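You operate a simulated robot arm through the tools that you are given. There is no shell and no other tool. Be economical: measure what you need, move in short steps, check, and stop when the job is done.

Carry out the task below with a simulated two-armed robot. There is one attempt and no reset: what you move stays moved.

Task
Power up the track and run all feeder carriers onto LOAD.
Fine: FEED back to HOLD; stop once all are there.

It is judged by the outcome, as a careful person would: the job done as asked, and still so three seconds after it is handed in. It fails if anything else is knocked over, pushed out of place, dropped, spilled or broken.

Robot
Two 7-joint arms with fingered hands on one trunk that stands fixed in place. Base frame: the origin is at the foot of the trunk, x ahead of it, y to its left, z up. Readings come in m, degrees, newtons and seconds.
The left shoulder is at [0.07, 0.132, 1.217], the right one opposite. With the tool pointing down near the work surface each hand reaches from about 0.1 to 0.54 m from the base axis, measured 20 degrees to its own side. Payload 2.3 kg a hand.
The tool frame of a hand sits at the grasp point between the pads (the TCP): z along the fingers, y along the line on which they close. The tips reach 0.025 m beyond it. The gripper opens to 0.088 m. The gripper's body begins 0.029 m behind the TCP. The gripper is a hand of 3 fingers: y runs from the thumb to the fingers, the wrist lies at [-0.013, -0.097, -0.162] in the tool frame, and closing takes about 1.5 s.
Orientation is that of the tool frame in the base frame, as a unit quaternion [w, x, y, z]. With the fingers straight down and the wrist toward the robot, the tool's x, y and z point along [0, 1, 0], [1, 0, 0] and [0, 0, -1] of the base frame.

Tools
- The arms move only by the tool drive_tool. It takes "left_deltas", "right_deltas" or both (then of equal length, played together; a hand with none holds still); each is a list of rows, each an object (a shift or turn left out is 0, a gripper value left out holds the last) with "dr": the turn, a rotation vector about the tool's x, y, z in degrees, a list of three; "offset": the shift along the tool's x, y, z in m, a list of three; "gripper": the opening in per cent of the stroke, from 0 (shut) to 100 (fully open). In form: [{"dr": [rx, ry, rz], "offset": [x, y, z], "gripper": gripper}, ...]. A call has 1 to 20 rows; each row shifts and turns the commanded pose from where the row before left it, along the tool's axes as they then stand. Each row takes 0.2 s and may step no farther than 0.05 m and 8.6 degrees from the row before; otherwise, or with a gripper value out of range, the whole call is refused. Where a pose cannot be reached the arm comes as near as it can. A force on the tool above 40 N (or 10 N above the force at the start of the call, whichever is more), or a blocked arm, ends the call early, and 0.2 s more pass. Each finger travels about 0.108 m/s and halts on what it meets, pressing with about 32 N; the grip force reading is that of the motor and also rises with nothing between the fingers. The clock runs only during rows and for 0.2 s after the last one: add rows that do not move to give the fingers time. It gives the time, the measured TCP pose, the force on the tool (base axes), the opening and the grip force at its end, in the units of the frame above (readings bear some noise), with the torque about the TCP (base axes, N m) and any sound that the robot's microphone picked up, and new pictures: "views" is both (left out), scene, wrist or none (wrist: the cameras of the hands that moved).
- Cameras (640 x 400 px; columns grow to the right, rows downward): "scene" is now at [0.1159, 0.0477, 1.5217]; the picture's right is [0.56, -0.83, 0.00], its down [-0.59, -0.41, -0.70] and it looks along [0.57, 0.39, -0.72] (base axes); focal length 286 px, centre (320, 200). "left" rides on the left gripper at [-0.058, -0.085, -0.099] in its tool frame; the picture's right is [-0.67, -0.35, 0.66], its down [0.69, -0.63, 0.37] and it looks along [0.28, 0.69, 0.66] (tool axes); focal length 261 px, centre (320, 200). "right" rides on the right gripper at [0.058, -0.085, -0.1] in its tool frame; the picture's right is [-0.67, 0.35, -0.66], its down [-0.69, -0.63, 0.37] and it looks along [-0.29, 0.69, 0.66] (tool axes); focal length 261 px, centre (320, 200). There is no depth. A picture from a camera that has moved, and an enlarged one, comes with that camera's place and axes in the base frame and with its lens.
- move_column(by): slides the trunk up (or, below 0, down) by that many m; the arms and the scene camera ride with it, the base frame stays. It gives what a move gives, with no picture.
- grasp_type(shape, hand): the hand has 3 fingers and takes this shape, open, in about a second: jaw (thumb against the fingers, like two jaws); tri (thumb and two fingers); tip (a fingertip pinch); poke (one finger out to press); point (the index stretched); flat (the hand flat); cup (the hand cupped); fist (a fist). The gripper value then closes the fingers along that shape, each until it touches; the sizes above hold for jaw. It gives what a move gives, with no picture.
- turn_head(pan, tilt): turns the head with the scene camera to pan (to the left, within 86 degrees either way) and tilt (down, from -29 to 69), counted from straight ahead of the robot. It gives what a move gives, and a new picture of the scene camera.
- inspect(camera, box): a new picture of the part [left, top, right, bottom] of that camera's present view, enlarged. No time passes.
- close_job(): hands the job in; it is judged then, once.

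Work in short steps. Places have to be worked out from the pictures, the camera data and where the tool is seen: move nearer, look again, correct. Check each grasp and each placing, and mend what went wrong. You have 120 turns and 200 pictures in all, those below and enlarged ones among them. Open the grippers and draw the arms clear of the work before you hand the job in, unless the task says otherwise; then end with one line.

The tools are called after ">>>" as a command line: name --argument value ..., lists and objects as JSON in quotes. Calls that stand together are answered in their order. drive_tool: Moves the arms, as the interface text tells. Its arguments: {"type":"object","properties":{"left_deltas":{"type":"array","items":{"type":"object","properties":{"dr":{"type":"array","items":{"type":"number"}},"offset":{"type":"array","items":{"type":"number"}},"gripper":{"type":"number"}}}},"right_deltas":{"type":"array","items":{"type":"object","properties":{"dr":{"type":"array","items":{"type":"number"}},"offset":{"type":"array","items":{"type":"number"}},"gripper":{"type":"number"}}}},"views":{"type":"string","enum":["both","scene","wrist","none"]}},"required":[]} The other tools are called the same way: move_column (by) slides the trunk up or down; grasp_type (shape, hand) gives the hand a shape; turn_head (pan, tilt) turns the head that bears the scene camera; inspect (camera, box) takes an enlarged picture of a part of a camera's view; close_job () hands the job in.

At the start:

```text
time: 0.0
left_ee_pos: [0.2909, 0.348, 1.3078]
left_orientation: [0.0, 0.707, 0.707, 0.0]
left_ft_force: [-0.5, 0.6, -0.3]
left_wrist_torque: [-0.03, 0.02, -0.01]
left_finger_gap: 0.0877
left_gripper_force: 0.1
left_shape: jaw
right_ee_pos: [0.2722, 0.0449, 1.3293]
right_orientation: [0.0, 0.707, 0.707, 0.0]
right_ft_force: [0.4, -1.0, 0.7]
right_wrist_torque: [0.01, 0.02, 0.03]
right_finger_gap: 0.0877
right_gripper_force: 0.1
right_shape: jaw
trunk travel left (down, up): [-0.775, 0.065]
head pan, tilt: [34.4, 45.9]
```

scene: 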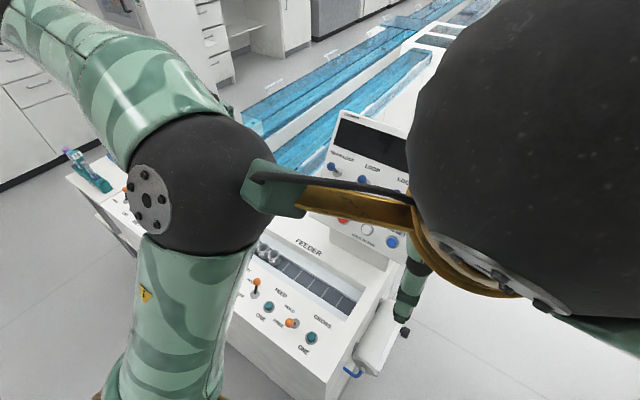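
right: 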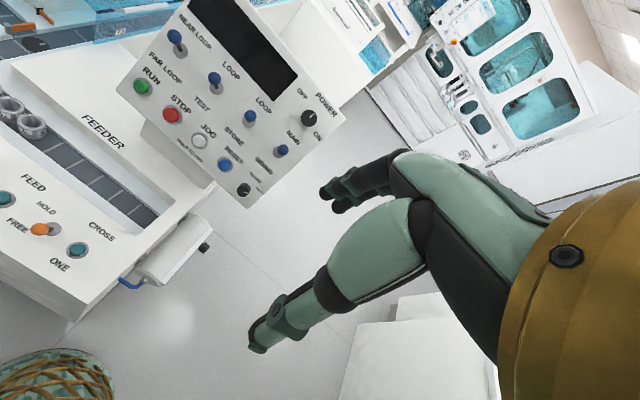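
left: 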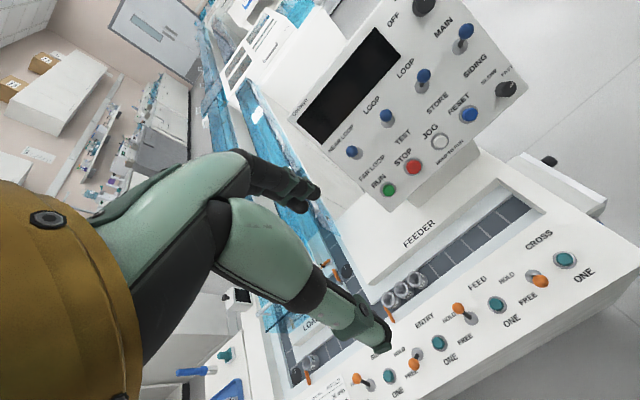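

The arms block the scene view, so I enlarge the left wrist and right wrist pictures to read the panel labels.

>>> inspect --camera "left" --box '[260, 180, 640, 400]'

>>> inspect --camera "right" --box '[90, 0, 370, 210]'

>>> inspect --camera "left" --box '[280, 0, 540, 220]'

```text
1.68 times, centred on (450, 290) of left
camera zoom: at [0.2057, 0.2894, 1.4065], right [-0.35, -0.67, -0.66], down [-0.63, 0.69, -0.37], along [0.69, 0.28, -0.66], focal length 439 px, centre (101, 48)
```

zoom: 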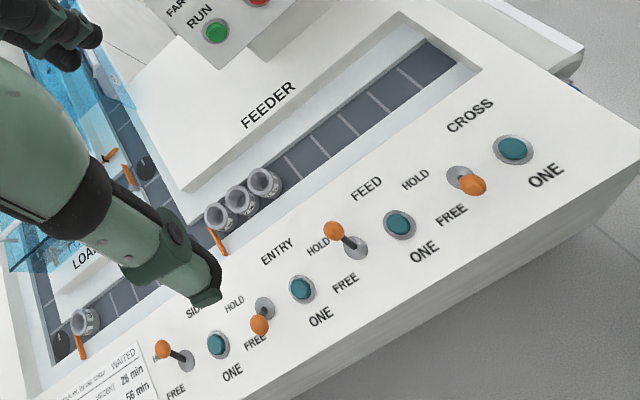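

```text
1.90 times, centred on (230, 105) of right
camera zoom: at [0.188, 0.1024, 1.4302], right [0.35, -0.67, 0.66], down [-0.63, -0.69, -0.37], along [0.69, -0.29, -0.66], focal length 496 px, centre (491, 381)
```

zoom: 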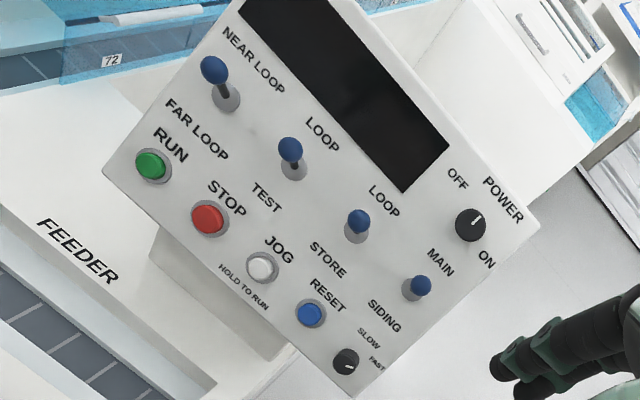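

```text
1.82 times, centred on (410, 110) of left
camera zoom: at [0.2057, 0.2894, 1.4065], right [-0.35, -0.67, -0.66], down [-0.63, 0.69, -0.37], along [0.69, 0.28, -0.66], focal length 474 px, centre (156, 364)
```

zoom: 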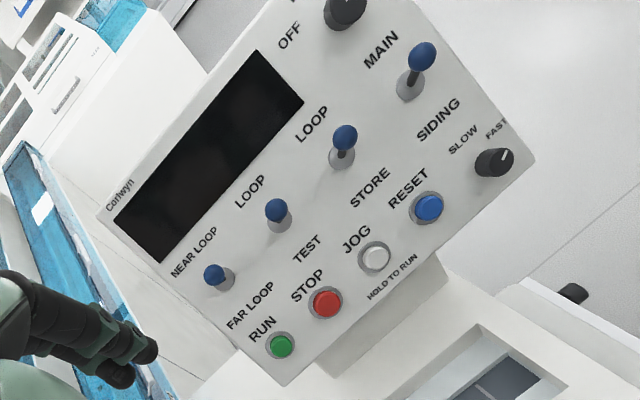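

RUN triangulates to about (0.545, 0.331, 0.962) and POWER to (0.635, 0.079, 1.137). I move both arms back and outward to see the whole machine.

>>> drive_tool --left_deltas '[{"offset": [0.04, -0.02, 0]}, {"offset": [0.04, -0.02, 0]}, {"offset": [0.04, -0.02, 0]}, {"offset": [0.04, -0.02, 0]}, {"offset": [0.04, -0.02, 0]}]' --right_deltas '[{"offset": [-0.045, 0, 0]}, {"offset": [-0.045, 0, 0]}, {"offset": [-0.045, 0, 0]}, {"offset": [-0.045, 0, 0]}, {"offset": [-0.045, 0, 0]}]' --views "both"

```text
time: 1.2
left_ee_pos: [0.1933, 0.5379, 1.3049]
left_orientation: [0.003, 0.707, 0.707, 0.0]
left_ft_force: [0.3, -0.1, 0.4]
left_wrist_torque: [-0.05, 0.0, 0.0]
left_finger_gap: 0.0875
left_gripper_force: 0.0
left_shape: jaw
left hand out of reach, approached as far as the arm can: row 5
right_ee_pos: [0.2701, -0.1798, 1.3322]
right_orientation: [0.002, 0.706, 0.708, 0.0]
right_ft_force: [0.3, -0.3, 0.9]
right_wrist_torque: [-0.04, 0.02, -0.02]
right_finger_gap: 0.0874
right_gripper_force: 0.0
right_shape: jaw
trunk travel left (down, up): [-0.775, 0.065]
head pan, tilt: [34.4, 45.9]
camera scene: at [0.1125, 0.0495, 1.522], right [0.56, -0.83, 0.0], down [-0.59, -0.41, -0.7], along [0.58, 0.39, -0.72], focal length 286 px, centre (320, 200)
camera right: at [0.1842, -0.1223, 1.4324], right [0.35, -0.67, 0.66], down [-0.63, -0.69, -0.37], along [0.7, -0.29, -0.66], focal length 261 px, centre (320, 200)
camera left: at [0.108, 0.4799, 1.4046], right [-0.35, -0.67, -0.65], down [-0.63, 0.68, -0.37], along [0.7, 0.28, -0.66], focal length 261 px, centre (320, 200)
```

scene: 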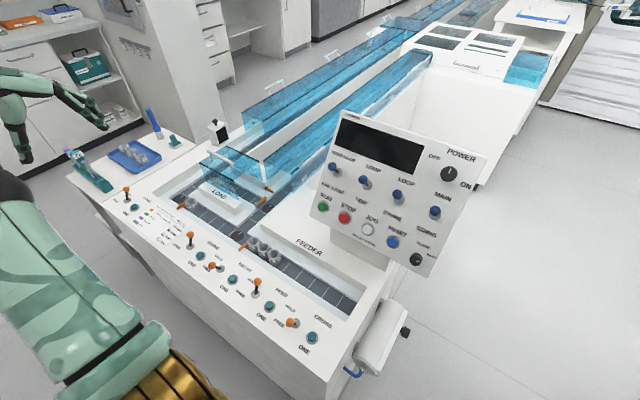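
right: 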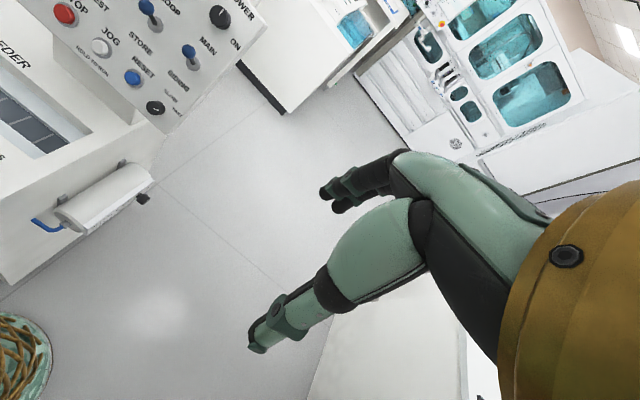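
left: 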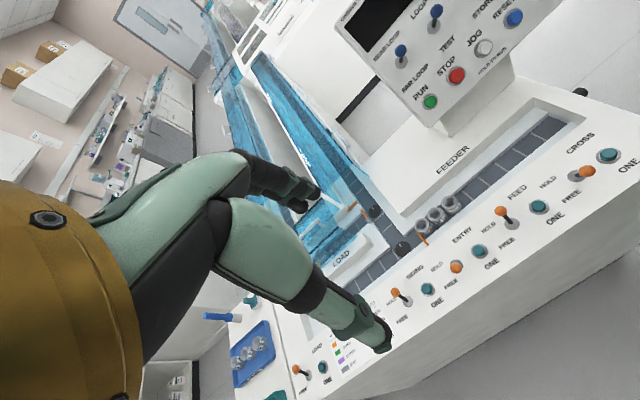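

Much clearer now. I zoom on the scene's panel and track areas.

>>> inspect --camera "scene" --box '[100, 160, 260, 260]'

>>> inspect --camera "scene" --box '[180, 190, 360, 360]'

>>> inspect --camera "scene" --box '[300, 100, 500, 280]'

>>> inspect --camera "left" --box '[280, 180, 640, 400]'

```text
4.00 times, centred on (180, 210) of scene
camera zoom: at [0.1125, 0.0495, 1.522], right [0.56, -0.83, 0.0], down [-0.59, -0.41, -0.7], along [0.58, 0.39, -0.72], focal length 1144 px, centre (880, 160)
```

zoom: 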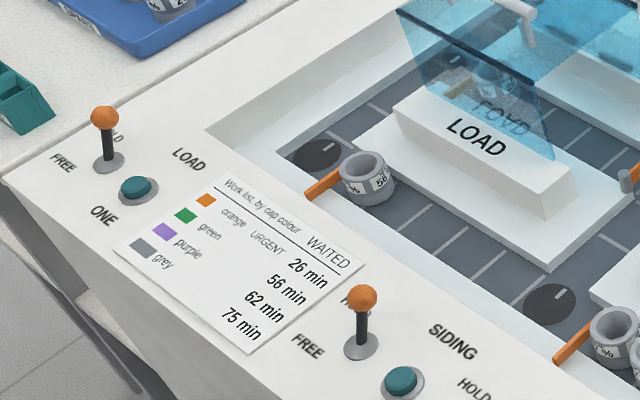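

```text
2.35 times, centred on (270, 275) of scene
camera zoom: at [0.1125, 0.0495, 1.522], right [0.56, -0.83, 0.0], down [-0.59, -0.41, -0.7], along [0.58, 0.39, -0.72], focal length 673 px, centre (438, 24)
```

zoom: 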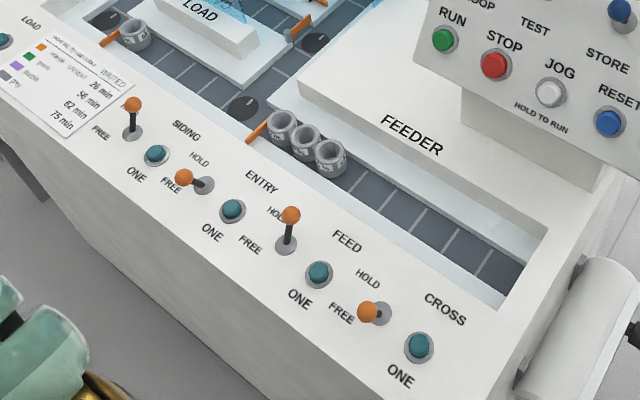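

```text
2.22 times, centred on (400, 190) of scene
camera zoom: at [0.1125, 0.0495, 1.522], right [0.56, -0.83, 0.0], down [-0.59, -0.41, -0.7], along [0.58, 0.39, -0.72], focal length 636 px, centre (142, 222)
```

zoom: 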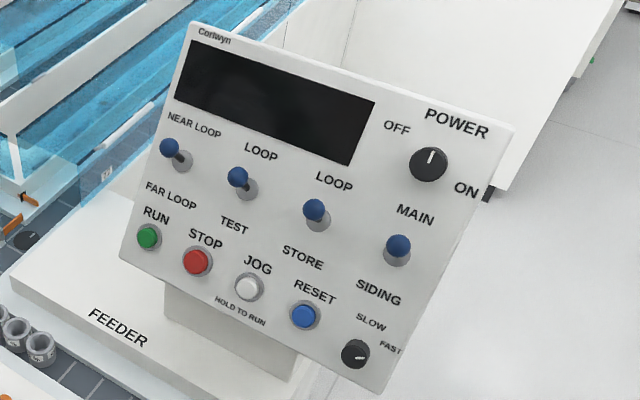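

```text
1.78 times, centred on (460, 290) of left
camera zoom: at [0.108, 0.4799, 1.4046], right [-0.35, -0.67, -0.65], down [-0.63, 0.68, -0.37], along [0.7, 0.28, -0.66], focal length 463 px, centre (71, 40)
```

zoom: 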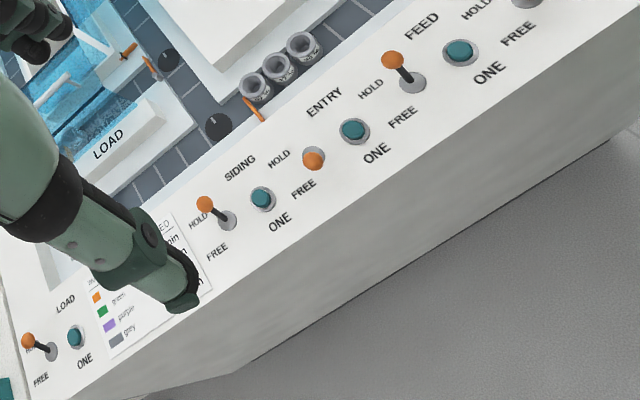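

I zoom tightly into the junction area behind LOAD and the feeder to understand gates and route.

>>> inspect --camera "scene" --box '[190, 130, 310, 240]'

>>> inspect --camera "left" --box '[290, 160, 450, 290]'

>>> turn_head --pan 50 --tilt 45

```text
3.64 times, centred on (250, 185) of scene
camera zoom: at [0.1125, 0.0495, 1.522], right [0.56, -0.83, 0.0], down [-0.59, -0.41, -0.7], along [0.58, 0.39, -0.72], focal length 1040 px, centre (574, 254)
```

zoom: 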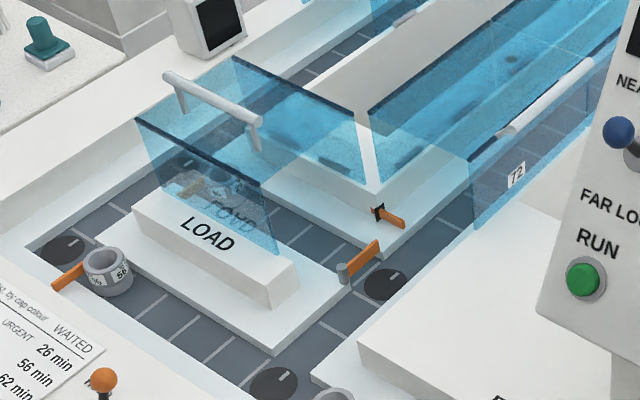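

```text
3.08 times, centred on (370, 225) of left
camera zoom: at [0.108, 0.4799, 1.4046], right [-0.35, -0.67, -0.65], down [-0.63, 0.68, -0.37], along [0.7, 0.28, -0.66], focal length 802 px, centre (166, 123)
```

zoom: 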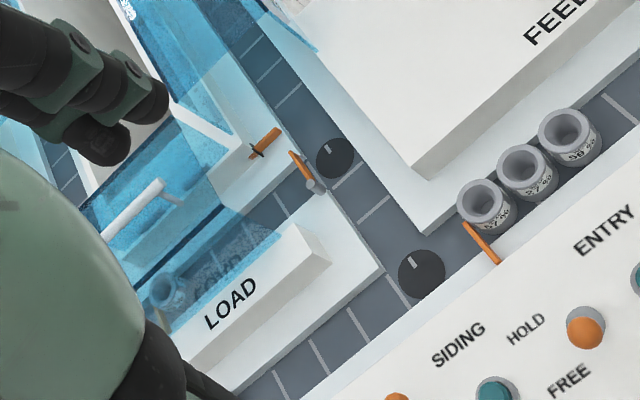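

```text
time: 2.0
left_ee_pos: [0.1972, 0.5363, 1.3043]
left_orientation: [0.001, 0.707, 0.707, -0.001]
left_ft_force: [0.2, -0.6, -0.2]
left_wrist_torque: [0.04, 0.01, 0.03]
left_finger_gap: 0.0876
left_gripper_force: 0.1
left_shape: jaw
right_ee_pos: [0.2724, -0.1806, 1.3335]
right_orientation: [0.001, 0.707, 0.707, 0.0]
right_ft_force: [0.4, 0.1, -0.1]
right_wrist_torque: [0.01, 0.01, -0.01]
right_finger_gap: 0.0876
right_gripper_force: 0.0
right_shape: jaw
trunk travel left (down, up): [-0.775, 0.065]
head pan, tilt: [50.0, 45.0]
camera scene: at [0.1017, 0.0641, 1.5229], right [0.77, -0.64, 0.0], down [-0.46, -0.54, -0.71], along [0.45, 0.54, -0.71], focal length 286 px, centre (320, 200)
```

scene: 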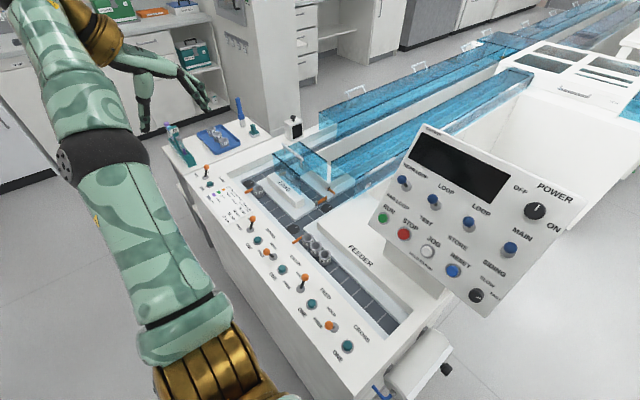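

The route is clear: feeder carriers pass the FEED gate (HOLD), turn into the front lane, and queue at LOAD (HOLD, MAIN set). The panel faces the robot and leans back about 27°. I bring the right hand in front of the POWER knob, pointing into the panel.

>>> drive_tool --right_deltas '[{"offset": [0.03, 0.03, 0.019]}, {"offset": [0.03, 0.03, 0.019]}, {"offset": [0.03, 0.03, 0.019]}, {"offset": [0.03, 0.03, 0.019]}, {"offset": [0.03, 0.03, 0.019]}, {"offset": [0.03, 0.03, 0.019]}, {"dr": [-7.8, 0, 0]}, {"dr": [-7.8, 0, 0]}, {"dr": [-7.8, 0, 0]}, {"dr": [-7.8, 0, 0]}, {"dr": [-7.8, 0, 0]}, {"dr": [-7.8, 0, 0]}, {"dr": [-7.8, 0, 0]}, {"dr": [-7.8, 0, 0]}]' --views "both"

```text
time: 5.0
left_ee_pos: [0.197, 0.5374, 1.3043]
left_orientation: [0.0, 0.707, 0.707, 0.0]
left_ft_force: [-0.8, -0.3, 0.6]
left_wrist_torque: [-0.01, 0.0, -0.01]
left_finger_gap: 0.0877
left_gripper_force: 0.2
left_shape: jaw
right_ee_pos: [0.4541, 0.0006, 1.2158]
right_orientation: [0.367, 0.605, 0.604, 0.366]
right_ft_force: [0.4, -1.1, -1.4]
right_wrist_torque: [0.02, 0.02, 0.02]
right_finger_gap: 0.0877
right_gripper_force: 0.0
right_shape: jaw
trunk travel left (down, up): [-0.775, 0.065]
head pan, tilt: [50.0, 45.0]
camera scene: at [0.1021, 0.0651, 1.5229], right [0.77, -0.64, 0.0], down [-0.45, -0.54, -0.71], along [0.45, 0.54, -0.71], focal length 286 px, centre (320, 200)
camera right: at [0.3264, 0.0579, 1.1871], right [-0.42, -0.67, 0.61], down [0.03, -0.69, -0.73], along [0.91, -0.28, 0.31], focal length 261 px, centre (320, 200)
```

scene: 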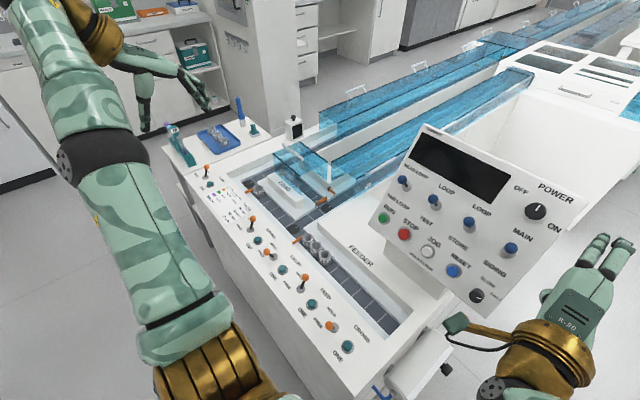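
right: 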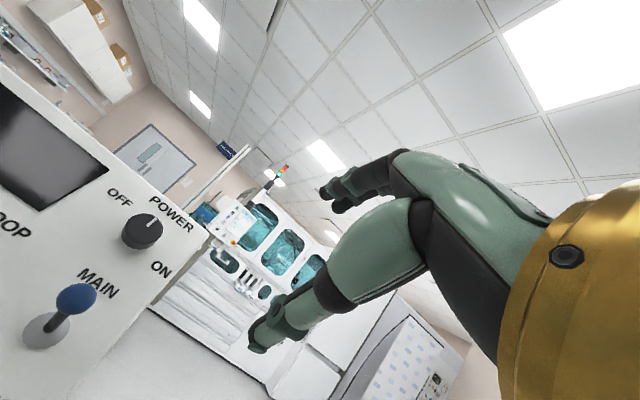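

The hand is well oriented. I enlarge the knob to read its pointer and refine its place.

>>> inspect --camera "right" --box '[60, 150, 240, 310]'

>>> inspect --camera "scene" --box '[460, 160, 640, 320]'

```text
2.50 times, centred on (150, 230) of right
camera zoom: at [0.3264, 0.0579, 1.1871], right [-0.42, -0.67, 0.61], down [0.03, -0.69, -0.73], along [0.91, -0.28, 0.31], focal length 652 px, centre (745, 125)
```

zoom: 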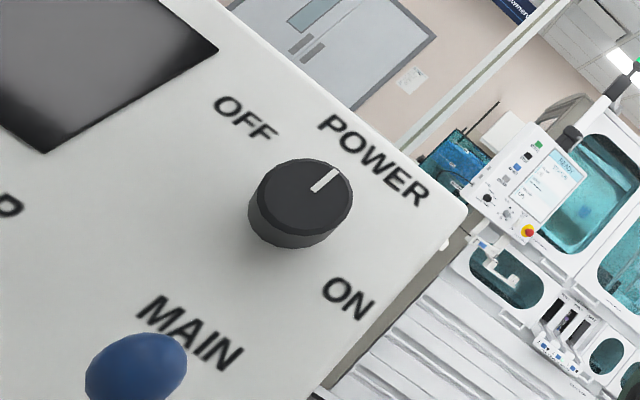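

```text
2.50 times, centred on (550, 240) of scene
camera zoom: at [0.1021, 0.0651, 1.5229], right [0.77, -0.64, 0.0], down [-0.45, -0.54, -0.71], along [0.45, 0.54, -0.71], focal length 715 px, centre (-255, 100)
```

zoom: 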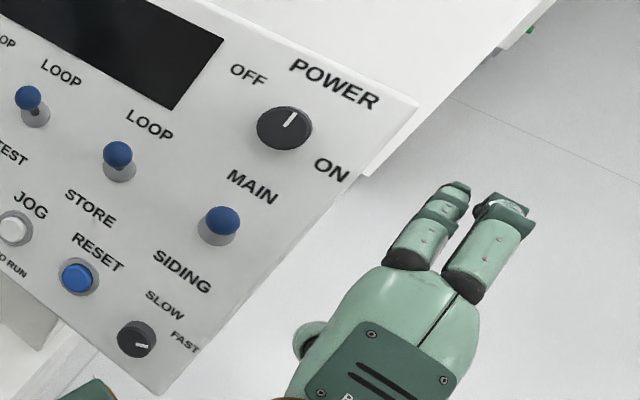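

Knob top sits at about (0.631, 0.084, 1.140), roughly 39 mm across; pointer is at OFF. I move in front of it and roll the hand so the wrist goes to the right, leaving room to turn clockwise.

>>> drive_tool --right_deltas '[{"offset": [0.021, 0.0035, 0.028]}, {"offset": [0.021, 0.0035, 0.028]}, {"offset": [0.021, 0.0035, 0.028]}, {"offset": [0.021, 0.0035, 0.028]}, {"dr": [0, 0, -8]}, {"dr": [0, 0, -8]}, {"dr": [0, 0, -8]}, {"dr": [0, 0, -8]}, {"dr": [0, 0, -8]}, {"dr": [0, 0, -8]}, {"dr": [0, 0, -8]}, {"dr": [0, 0, -8]}, {"dr": [0, 0, -8]}, {"dr": [0, 0, -8]}]' --views "both"

```text
time: 8.0
left_ee_pos: [0.1983, 0.5366, 1.306]
left_orientation: [0.0, 0.707, 0.707, 0.001]
left_ft_force: [-1.1, -0.2, 0.5]
left_wrist_torque: [0.03, -0.05, 0.04]
left_finger_gap: 0.0876
left_gripper_force: 0.2
left_shape: jaw
right_ee_pos: [0.5598, 0.0841, 1.178]
right_orientation: [0.516, 0.074, 0.852, 0.045]
right_ft_force: [-0.1, 0.4, 0.8]
right_wrist_torque: [0.02, 0.0, -0.01]
right_finger_gap: 0.0879
right_gripper_force: 0.0
right_shape: jaw
trunk travel left (down, up): [-0.775, 0.065]
head pan, tilt: [50.0, 45.0]
camera scene: at [0.102, 0.0641, 1.5229], right [0.77, -0.64, 0.0], down [-0.45, -0.54, -0.71], along [0.45, 0.54, -0.71], focal length 286 px, centre (320, 200)
camera right: at [0.4379, 0.0094, 1.1597], right [-0.25, 0.23, 0.94], down [0.59, -0.74, 0.33], along [0.77, 0.63, 0.05], focal length 261 px, centre (320, 200)
```

scene: 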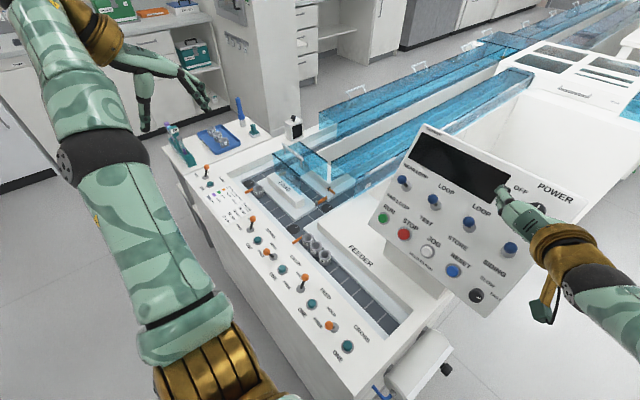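
right: 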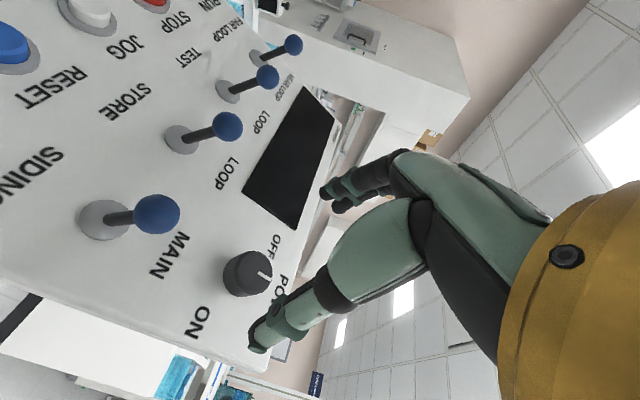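

The projected approach line meets the knob. I advance 0.07 m so the fingers straddle it.

>>> drive_tool --right_deltas '[{"offset": [0, 0, 0.02]}, {"offset": [0, 0, 0.02]}, {"offset": [0, 0, 0.015]}, {"offset": [0, 0, 0.015]}, {}]' --views "both"

```text
time: 9.2
left_ee_pos: [0.198, 0.5363, 1.3055]
left_orientation: [0.0, 0.708, 0.707, 0.0]
left_ft_force: [-1.3, 0.2, 0.3]
left_wrist_torque: [-0.03, 0.01, 0.01]
left_finger_gap: 0.0878
left_gripper_force: 0.0
left_shape: jaw
right_ee_pos: [0.6197, 0.0837, 1.1417]
right_orientation: [0.515, 0.075, 0.853, 0.044]
right_ft_force: [-0.5, -0.1, 0.0]
right_wrist_torque: [0.0, 0.0, -0.03]
right_finger_gap: 0.0876
right_gripper_force: 0.0
right_shape: jaw
trunk travel left (down, up): [-0.775, 0.065]
head pan, tilt: [50.0, 45.0]
camera scene: at [0.1016, 0.0649, 1.5229], right [0.77, -0.64, 0.0], down [-0.45, -0.54, -0.71], along [0.45, 0.54, -0.71], focal length 286 px, centre (320, 200)
camera right: at [0.4982, 0.0093, 1.1253], right [-0.24, 0.23, 0.94], down [0.59, -0.74, 0.33], along [0.77, 0.63, 0.05], focal length 261 px, centre (320, 200)
```

scene: 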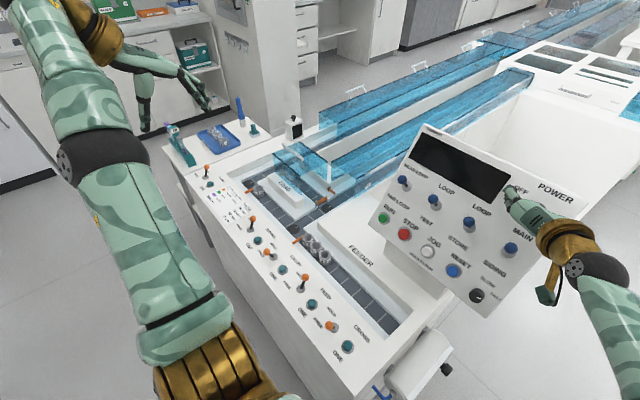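
right: 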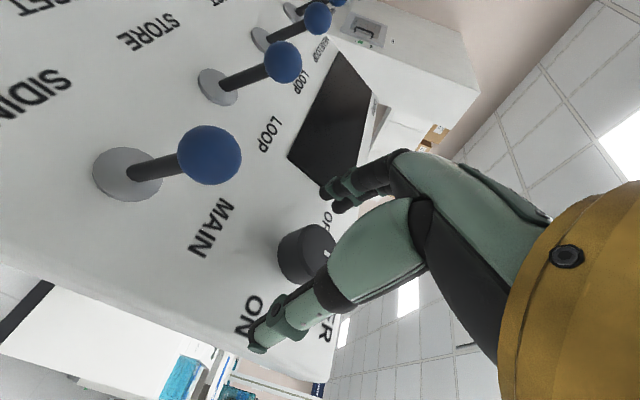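

The knob lies between the pads. I close on it.

>>> drive_tool --right_deltas '[{"gripper": 10}, {}, {}, {}, {}, {}]' --views "wrist"

```text
time: 10.6
left_ee_pos: [0.1979, 0.5357, 1.3055]
left_orientation: [-0.001, 0.707, 0.707, 0.0]
left_ft_force: [0.2, 0.6, 0.1]
left_wrist_torque: [0.01, -0.01, 0.01]
left_finger_gap: 0.0877
left_gripper_force: 0.1
left_shape: jaw
right_ee_pos: [0.6201, 0.0816, 1.1416]
right_orientation: [0.515, 0.075, 0.853, 0.044]
right_ft_force: [-0.6, -2.9, -3.1]
right_wrist_torque: [0.0, 0.05, -0.05]
right_finger_gap: 0.0235
right_gripper_force: 31.4
right_shape: jaw
trunk travel left (down, up): [-0.775, 0.065]
head pan, tilt: [50.0, 45.0]
camera right: at [0.4987, 0.0085, 1.1254], right [-0.25, 0.23, 0.94], down [0.59, -0.74, 0.33], along [0.77, 0.63, 0.05], focal length 261 px, centre (320, 200)
```

right: 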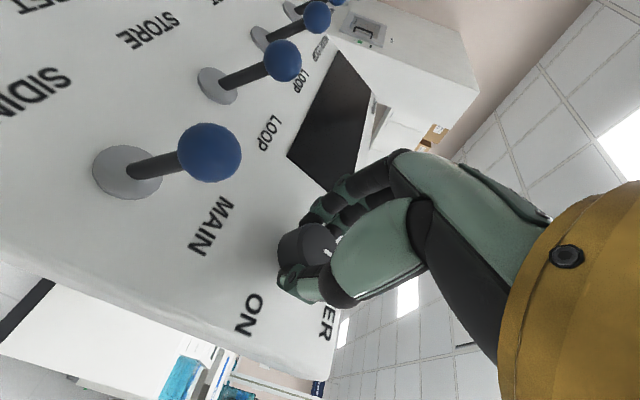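

Knob gripped (31 N). I turn it clockwise toward ON in steps.

>>> drive_tool --right_deltas '[{"dr": [0, 0, 8]}, {"dr": [0, 0, 8]}, {"dr": [0, 0, 8]}, {"dr": [0, 0, 8]}, {"dr": [0, 0, 8]}, {"dr": [0, 0, 8]}]' --views "both"

```text
time: 12.0
left_ee_pos: [0.1973, 0.5382, 1.3054]
left_orientation: [0.0, 0.707, 0.707, 0.0]
left_ft_force: [-0.9, 0.5, 0.6]
left_wrist_torque: [-0.01, 0.0, -0.03]
left_finger_gap: 0.0875
left_gripper_force: 0.0
left_shape: jaw
right_ee_pos: [0.6214, 0.0849, 1.1444]
right_orientation: [0.454, 0.416, 0.747, 0.251]
right_ft_force: [1.1, 1.0, -0.8]
right_wrist_torque: [0.01, 0.04, 0.01]
right_finger_gap: 0.0231
right_gripper_force: 32.4
right_shape: jaw
trunk travel left (down, up): [-0.775, 0.065]
head pan, tilt: [50.0, 45.0]
camera scene: at [0.1015, 0.0656, 1.5229], right [0.77, -0.64, 0.0], down [-0.45, -0.54, -0.71], along [0.45, 0.54, -0.71], focal length 286 px, centre (320, 200)
camera right: at [0.4849, 0.0884, 1.0998], right [-0.28, -0.38, 0.88], down [0.24, -0.92, -0.32], along [0.93, 0.12, 0.35], focal length 261 px, centre (320, 200)
```

scene: 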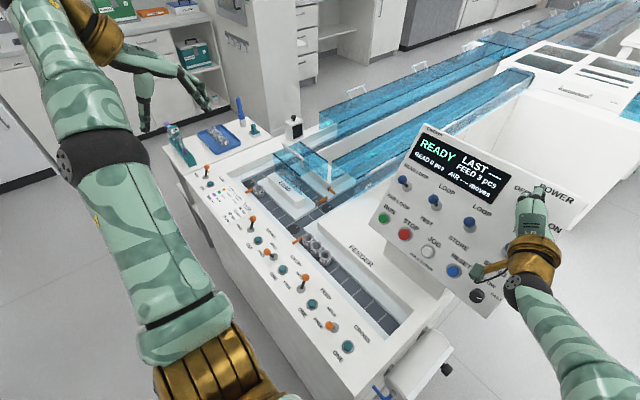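
right: 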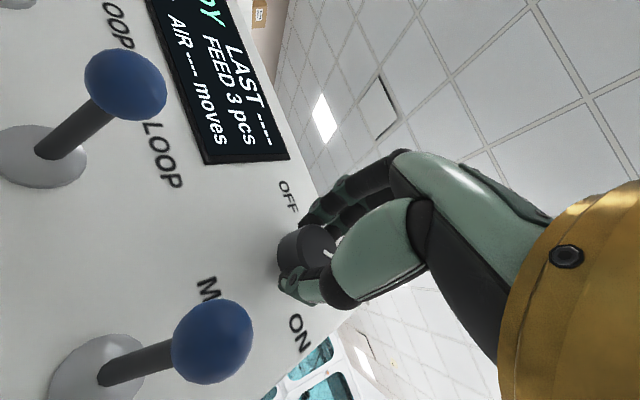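

The display shows READY, FEED 3 pcs. I turn some more so the knob is fully at ON.

>>> drive_tool --right_deltas '[{"dr": [0, 0, 7]}, {"dr": [0, 0, 7]}, {"dr": [0, 0, 7]}, {"dr": [0, 0, 7]}, {}]' --views "wrist"

>>> inspect --camera "scene" --box '[400, 120, 560, 220]'

```text
time: 13.2
left_ee_pos: [0.2008, 0.5373, 1.3053]
left_orientation: [-0.001, 0.707, 0.707, -0.001]
left_ft_force: [0.5, -0.4, -1.0]
left_wrist_torque: [-0.05, 0.02, 0.0]
left_finger_gap: 0.088
left_gripper_force: 0.0
left_shape: jaw
right_ee_pos: [0.6209, 0.0846, 1.1417]
right_orientation: [0.391, 0.554, 0.652, 0.338]
right_ft_force: [8.6, 0.8, 4.2]
right_wrist_torque: [0.01, -0.24, -0.01]
right_finger_gap: 0.0227
right_gripper_force: 32.0
right_shape: jaw
right hand out of reach, approached as far as the arm can: row 4
trunk travel left (down, up): [-0.775, 0.065]
head pan, tilt: [50.0, 45.0]
camera right: at [0.488, 0.1271, 1.1073], right [-0.37, -0.61, 0.7], down [0.09, -0.77, -0.63], along [0.93, -0.17, 0.34], focal length 261 px, centre (320, 200)
```

right: 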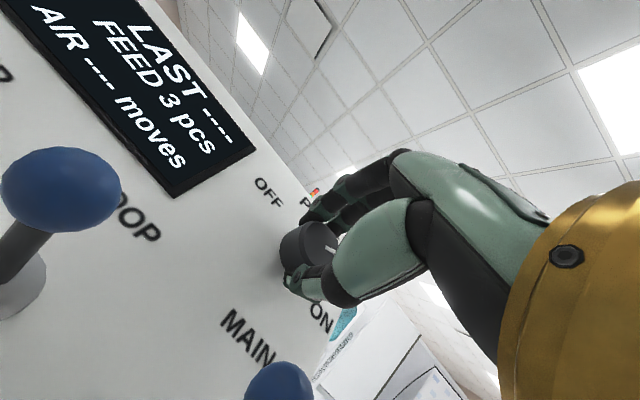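

```text
4.00 times, centred on (480, 170) of scene
camera zoom: at [0.1056, 0.0648, 1.5227], right [0.77, -0.64, 0.0], down [-0.46, -0.54, -0.71], along [0.45, 0.54, -0.71], focal length 1144 px, centre (-320, 320)
```

zoom: 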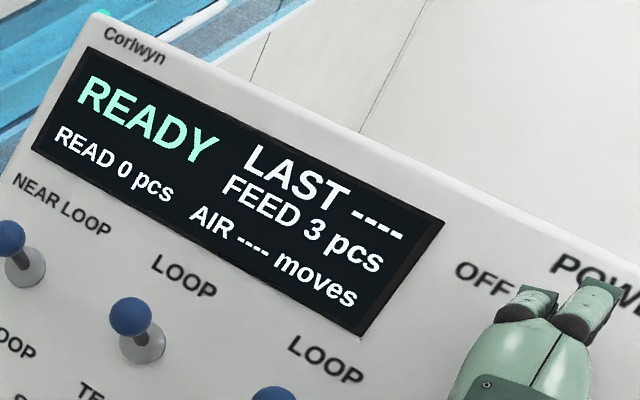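

Power is on and the pointer now points at ON. I open the fingers and back the right hand away.

>>> drive_tool --right_deltas '[{"gripper": 100}, {}, {}, {}, {}, {"offset": [0, 0, -0.03]}, {"offset": [0, 0, -0.04]}, {"offset": [0, 0, -0.04]}]' --views "wrist"

```text
time: 15.0
left_ee_pos: [0.1961, 0.5372, 1.3052]
left_orientation: [0.0, 0.707, 0.707, 0.0]
left_ft_force: [0.7, 0.2, 0.1]
left_wrist_torque: [0.01, -0.03, 0.02]
left_finger_gap: 0.0876
left_gripper_force: 0.1
left_shape: jaw
right_ee_pos: [0.518, 0.0839, 1.1966]
right_orientation: [0.394, 0.555, 0.65, 0.338]
right_ft_force: [-0.2, 0.0, -0.1]
right_wrist_torque: [0.01, 0.01, 0.0]
right_finger_gap: 0.0878
right_gripper_force: 0.1
right_shape: jaw
trunk travel left (down, up): [-0.775, 0.065]
head pan, tilt: [50.0, 45.0]
camera right: at [0.3862, 0.1266, 1.1599], right [-0.37, -0.61, 0.7], down [0.09, -0.77, -0.63], along [0.92, -0.17, 0.34], focal length 261 px, centre (320, 200)
```

right: 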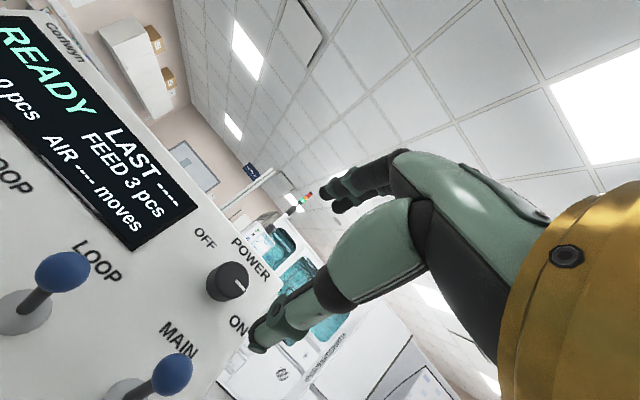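

Knob verified at ON. I swing the right arm away, and shape the left hand for poking.

>>> drive_tool --right_deltas '[{"offset": [-0.045, 0, -0.01]}, {"offset": [-0.045, 0, -0.01]}, {"offset": [-0.045, 0, -0.01]}, {"offset": [-0.045, 0, -0.01]}, {"offset": [-0.045, 0, -0.01]}, {"offset": [-0.045, 0, -0.01]}]' --views "none"

>>> grasp_type --hand "left" --shape "poke"

>>> inspect --camera "left" --box '[0, 0, 640, 400]'

>>> inspect --camera "scene" --box '[0, 0, 640, 400]'

```text
time: 16.4
left_ee_pos: [0.1972, 0.5352, 1.3069]
left_orientation: [0.0, 0.707, 0.707, 0.002]
left_ft_force: [0.1, -0.2, 0.0]
left_wrist_torque: [-0.01, 0.01, 0.01]
left_finger_gap: 0.0876
left_gripper_force: 0.0
left_shape: jaw
right_ee_pos: [0.4867, -0.1838, 1.262]
right_orientation: [0.392, 0.554, 0.651, 0.34]
right_ft_force: [-0.5, 0.2, 1.1]
right_wrist_torque: [0.01, 0.03, 0.05]
right_finger_gap: 0.0875
right_gripper_force: 0.0
right_shape: jaw
trunk travel left (down, up): [-0.775, 0.065]
head pan, tilt: [50.0, 45.0]
```

```text
time: 17.3
left_ee_pos: [0.1975, 0.5371, 1.3062]
left_orientation: [0.0, 0.706, 0.708, 0.0]
left_ft_force: [-0.2, -0.1, -0.4]
left_wrist_torque: [0.01, 0.01, 0.01]
left_finger_gap: 0.0
left_gripper_force: 0.1
left_shape: poke
right_ee_pos: [0.488, -0.1816, 1.2592]
right_orientation: [0.392, 0.554, 0.651, 0.339]
right_ft_force: [0.3, 0.1, 1.0]
right_wrist_torque: [0.0, 0.03, 0.0]
right_finger_gap: 0.0877
right_gripper_force: 0.1
right_shape: jaw
trunk travel left (down, up): [-0.775, 0.065]
head pan, tilt: [50.0, 45.0]
```

```text
1.00 times, centred on (320, 200) of left (not enlarged: the box is as wide or as high as the picture)
camera zoom: at [0.1118, 0.4784, 1.4049], right [-0.35, -0.67, -0.66], down [-0.63, 0.69, -0.37], along [0.69, 0.28, -0.66], focal length 261 px, centre (320, 200)
```

zoom: 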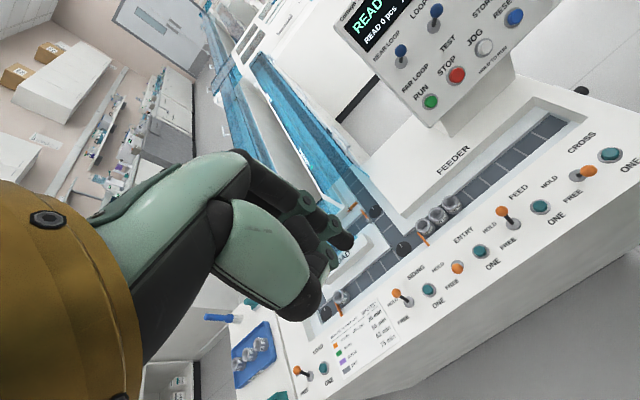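

```text
1.00 times, centred on (320, 200) of scene (not enlarged: the box is as wide or as high as the picture)
camera zoom: at [0.102, 0.0647, 1.5229], right [0.77, -0.64, 0.0], down [-0.45, -0.54, -0.71], along [0.45, 0.54, -0.71], focal length 286 px, centre (320, 200)
```

zoom: 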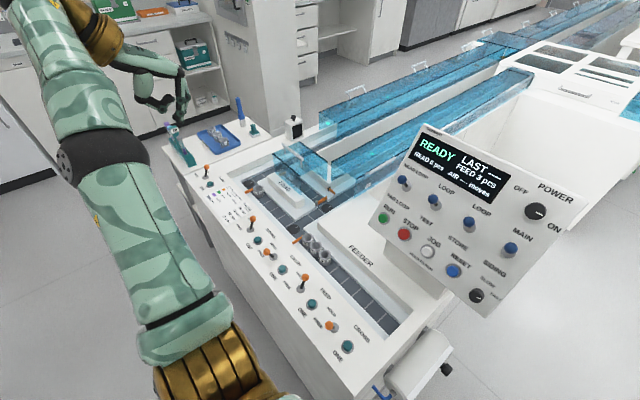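

Power ON, READY. FEED lever tip triangulates to about (0.331, 0.396, 0.812), thrown toward HOLD (+x). I bring the left poking finger above and beyond it.

>>> drive_tool --left_deltas '[{"offset": [-0.013, 0.0168, 0.038]}, {"offset": [-0.013, 0.0168, 0.038]}, {"offset": [-0.013, 0.0168, 0.038]}, {"offset": [-0.013, 0.0168, 0.038]}, {"offset": [-0.013, 0.0168, 0.038]}, {"offset": [-0.013, 0.0168, 0.038]}, {"offset": [-0.013, 0.0168, 0.038]}, {"offset": [-0.013, 0.0168, 0.038]}, {"offset": [-0.013, 0.0168, 0.038]}, {"offset": [-0.013, 0.0168, 0.035]}]' --views "both"

```text
time: 19.5
left_ee_pos: [0.3625, 0.4091, 0.928]
left_orientation: [-0.001, 0.707, 0.707, 0.0]
left_ft_force: [-0.7, 0.1, 1.0]
left_wrist_torque: [-0.01, -0.01, -0.04]
left_finger_gap: 0.0
left_gripper_force: 0.0
left_shape: poke
right_ee_pos: [0.4888, -0.1823, 1.2602]
right_orientation: [0.392, 0.554, 0.652, 0.34]
right_ft_force: [0.1, 0.2, -0.1]
right_wrist_torque: [-0.01, -0.01, 0.0]
right_finger_gap: 0.0876
right_gripper_force: 0.1
right_shape: jaw
trunk travel left (down, up): [-0.775, 0.065]
head pan, tilt: [50.0, 45.0]
camera scene: at [0.1028, 0.0645, 1.5229], right [0.77, -0.64, 0.0], down [-0.46, -0.54, -0.71], along [0.45, 0.54, -0.71], focal length 286 px, centre (320, 200)
camera left: at [0.2774, 0.3514, 1.0278], right [-0.35, -0.67, -0.66], down [-0.63, 0.69, -0.36], along [0.69, 0.28, -0.66], focal length 261 px, centre (320, 200)
```

scene: 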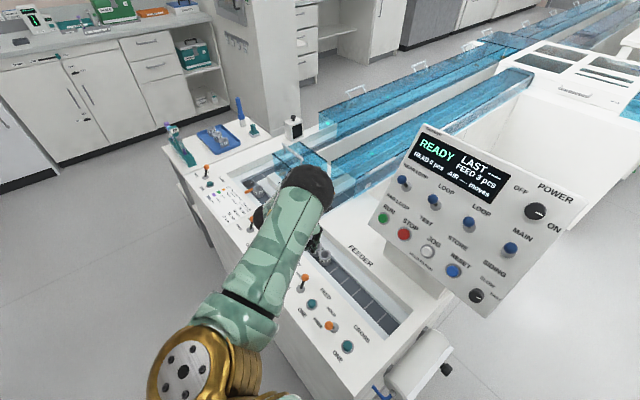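
left: 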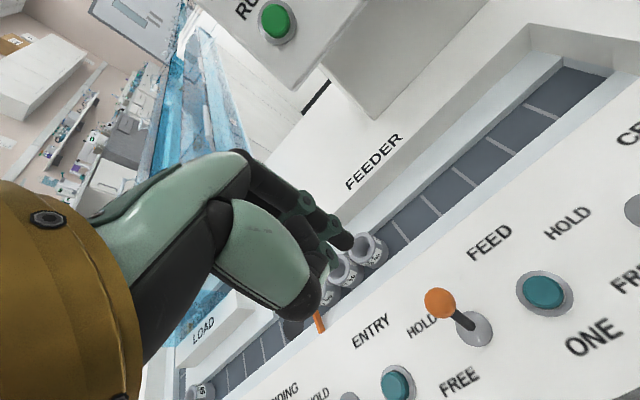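

The ball is confirmed near (0.330, 0.396, 0.817), with the fingertip at about (0.363, 0.400, 0.903). I lower it behind the ball and check.

>>> drive_tool --left_deltas '[{"offset": [-0.004, 0, 0.03]}, {"offset": [0, 0, 0.03]}, {"offset": [0, 0, 0.025]}, {"offset": [0, 0, 0.015]}, {}]' --views "both"

```text
time: 20.7
left_ee_pos: [0.3619, 0.4034, 0.829]
left_orientation: [0.0, 0.707, 0.707, 0.0]
left_ft_force: [-0.2, 0.3, 0.0]
left_wrist_torque: [-0.01, -0.03, -0.01]
left_finger_gap: 0.0
left_gripper_force: 0.0
left_shape: poke
right_ee_pos: [0.4877, -0.1829, 1.2604]
right_orientation: [0.391, 0.554, 0.652, 0.339]
right_ft_force: [0.3, 0.0, 0.4]
right_wrist_torque: [-0.02, -0.01, -0.01]
right_finger_gap: 0.0877
right_gripper_force: 0.1
right_shape: jaw
trunk travel left (down, up): [-0.775, 0.065]
head pan, tilt: [50.0, 45.0]
camera scene: at [0.1019, 0.0643, 1.5229], right [0.77, -0.64, 0.0], down [-0.45, -0.54, -0.71], along [0.45, 0.54, -0.71], focal length 286 px, centre (320, 200)
camera left: at [0.2771, 0.3447, 0.9294], right [-0.35, -0.67, -0.66], down [-0.63, 0.69, -0.37], along [0.69, 0.29, -0.66], focal length 261 px, centre (320, 200)
```

scene: 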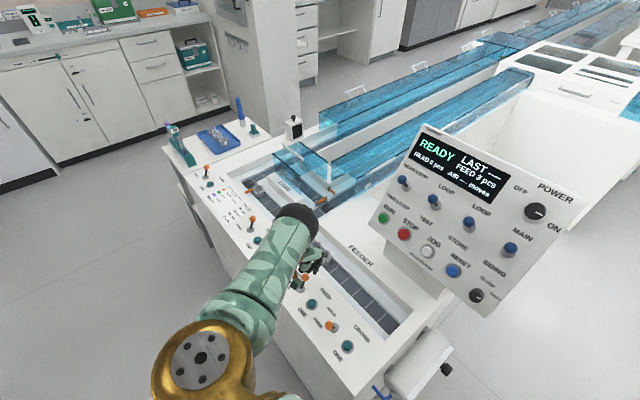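
left: 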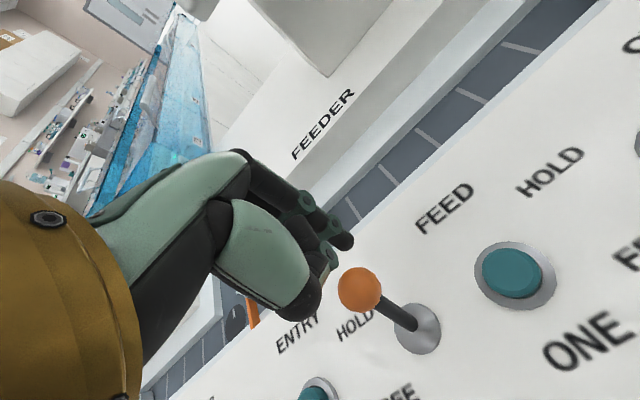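

The fingertip is behind the ball (robot-far side) and nothing touches. I drag toward the robot to throw FEED to FREE.

>>> drive_tool --left_deltas '[{"offset": [0, -0.015, 0]}, {"offset": [0, -0.015, 0]}, {"offset": [0, -0.015, 0]}, {"offset": [0, -0.015, 0]}, {}]' --views "both"

```text
time: 21.9
left_ee_pos: [0.3076, 0.4044, 0.829]
left_orientation: [-0.001, 0.708, 0.707, 0.001]
left_ft_force: [12.8, 0.5, 0.1]
left_wrist_torque: [0.05, -0.22, 0.08]
left_finger_gap: 0.0
left_gripper_force: 0.0
left_shape: poke
right_ee_pos: [0.4931, -0.184, 1.2591]
right_orientation: [0.391, 0.555, 0.652, 0.337]
right_ft_force: [-0.1, 0.7, 0.7]
right_wrist_torque: [0.01, -0.01, -0.01]
right_finger_gap: 0.0878
right_gripper_force: 0.1
right_shape: jaw
trunk travel left (down, up): [-0.775, 0.065]
head pan, tilt: [50.0, 45.0]
camera scene: at [0.1077, 0.0634, 1.5226], right [0.76, -0.64, 0.0], down [-0.46, -0.54, -0.71], along [0.45, 0.54, -0.71], focal length 286 px, centre (320, 200)
camera left: at [0.2216, 0.3451, 0.9285], right [-0.35, -0.67, -0.66], down [-0.63, 0.69, -0.36], along [0.69, 0.28, -0.66], focal length 261 px, centre (320, 200)
```

scene: 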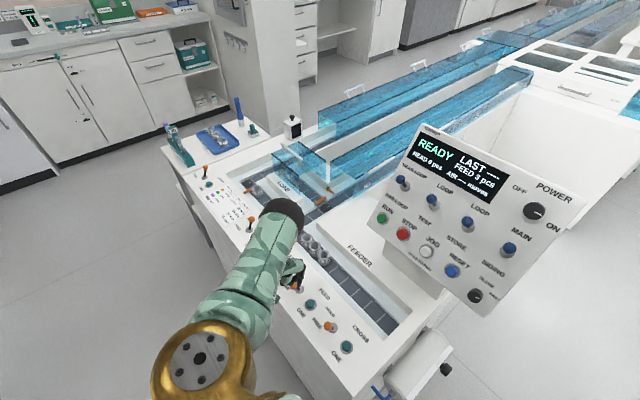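
left: 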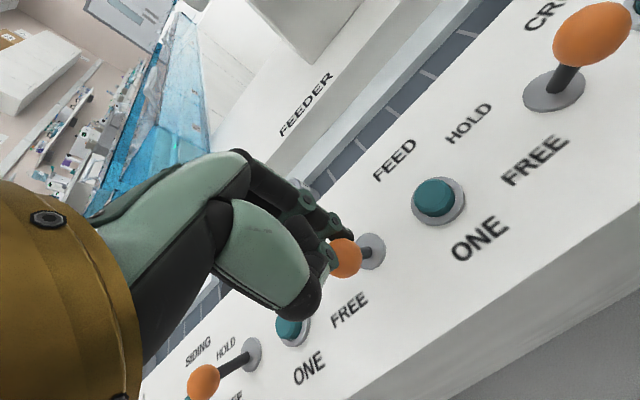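

The lever seems over at its FREE end (12.8 N against the stop). I ease back, lift and look.

>>> drive_tool --left_deltas '[{"offset": [0, 0.015, 0]}, {"offset": [0, 0, -0.04]}, {"offset": [0, 0, -0.045]}, {"offset": [0, 0, -0.045]}]' --views "both"

```text
time: 22.9
left_ee_pos: [0.3187, 0.4045, 0.961]
left_orientation: [0.0, 0.707, 0.707, 0.001]
left_ft_force: [-0.7, -0.4, 0.1]
left_wrist_torque: [-0.05, -0.01, 0.0]
left_finger_gap: 0.0002
left_gripper_force: 0.0
left_shape: poke
right_ee_pos: [0.4872, -0.183, 1.2602]
right_orientation: [0.391, 0.554, 0.652, 0.339]
right_ft_force: [0.4, 0.3, 0.5]
right_wrist_torque: [-0.03, -0.01, -0.01]
right_finger_gap: 0.0879
right_gripper_force: 0.1
right_shape: jaw
trunk travel left (down, up): [-0.775, 0.065]
head pan, tilt: [50.0, 45.0]
camera scene: at [0.1005, 0.0631, 1.523], right [0.77, -0.64, 0.0], down [-0.45, -0.54, -0.71], along [0.46, 0.54, -0.71], focal length 286 px, centre (320, 200)
camera left: at [0.2323, 0.3464, 1.06], right [-0.35, -0.67, -0.66], down [-0.63, 0.69, -0.37], along [0.69, 0.29, -0.66], focal length 261 px, centre (320, 200)
```

scene: 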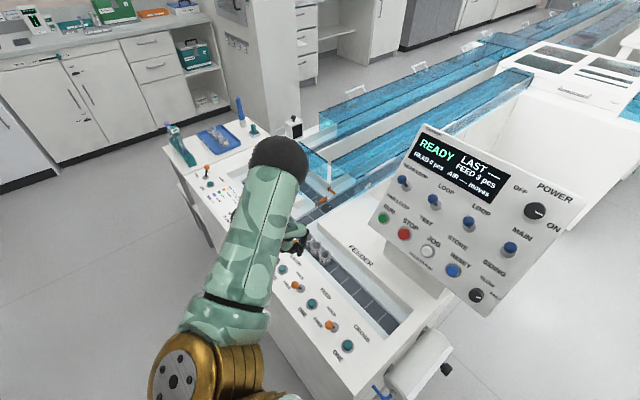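
left: 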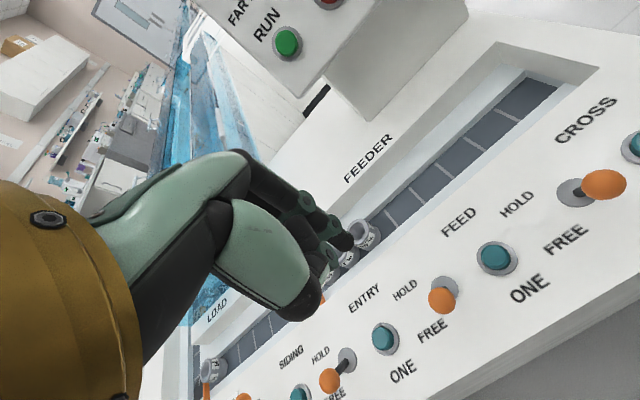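

FEED reads FREE. RUN is confirmed near (0.545, 0.332, 0.961). I move the left hand in front of it and pitch the finger toward the panel.

>>> drive_tool --left_deltas '[{"offset": [-0.016, 0.025, -0.015]}, {"offset": [-0.016, 0.025, -0.015]}, {"offset": [-0.016, 0.025, -0.015]}, {"offset": [-0.016, 0.025, -0.015]}, {"dr": [-7.8, 0, 0]}, {"dr": [-7.8, 0, 0]}, {"dr": [-7.8, 0, 0]}, {"dr": [-7.8, 0, 0]}, {"dr": [-7.8, 0, 0]}, {"dr": [-7.8, 0, 0]}]' --views "both"

```text
time: 25.1
left_ee_pos: [0.418, 0.3399, 1.0201]
left_orientation: [0.282, 0.648, 0.649, 0.282]
left_ft_force: [0.8, -0.5, 0.0]
left_wrist_torque: [0.01, 0.0, -0.04]
left_finger_gap: 0.0
left_gripper_force: 0.2
left_shape: poke
right_ee_pos: [0.4876, -0.1821, 1.2611]
right_orientation: [0.392, 0.554, 0.652, 0.338]
right_ft_force: [-0.5, 1.1, -0.3]
right_wrist_torque: [0.01, 0.0, 0.0]
right_finger_gap: 0.0879
right_gripper_force: 0.1
right_shape: jaw
trunk travel left (down, up): [-0.775, 0.065]
head pan, tilt: [50.0, 45.0]
camera scene: at [0.1021, 0.065, 1.5229], right [0.77, -0.64, 0.0], down [-0.45, -0.54, -0.71], along [0.45, 0.54, -0.71], focal length 286 px, centre (320, 200)
camera left: at [0.2881, 0.2823, 1.0263], right [0.24, -0.67, -0.7], down [-0.16, 0.69, -0.71], along [0.96, 0.29, 0.06], focal length 261 px, centre (320, 200)
```

scene: 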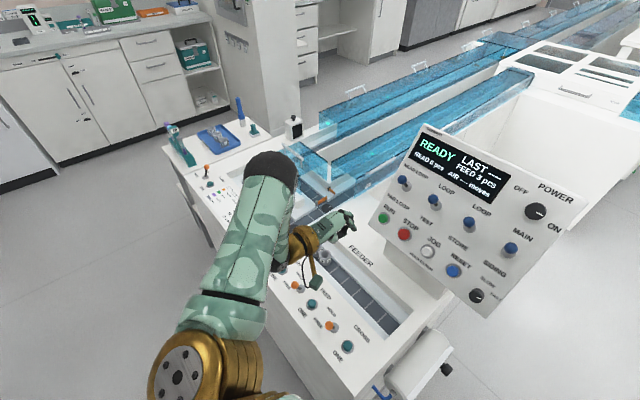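
left: 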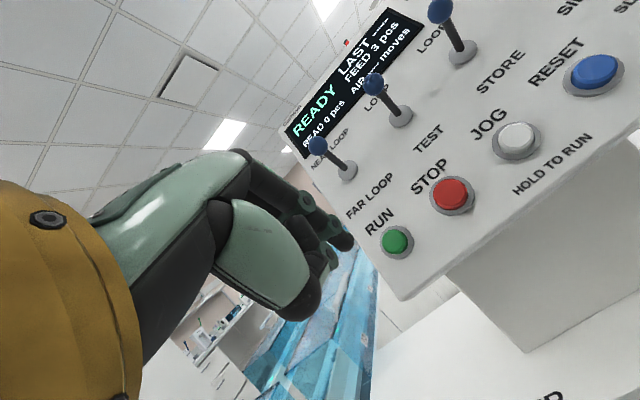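

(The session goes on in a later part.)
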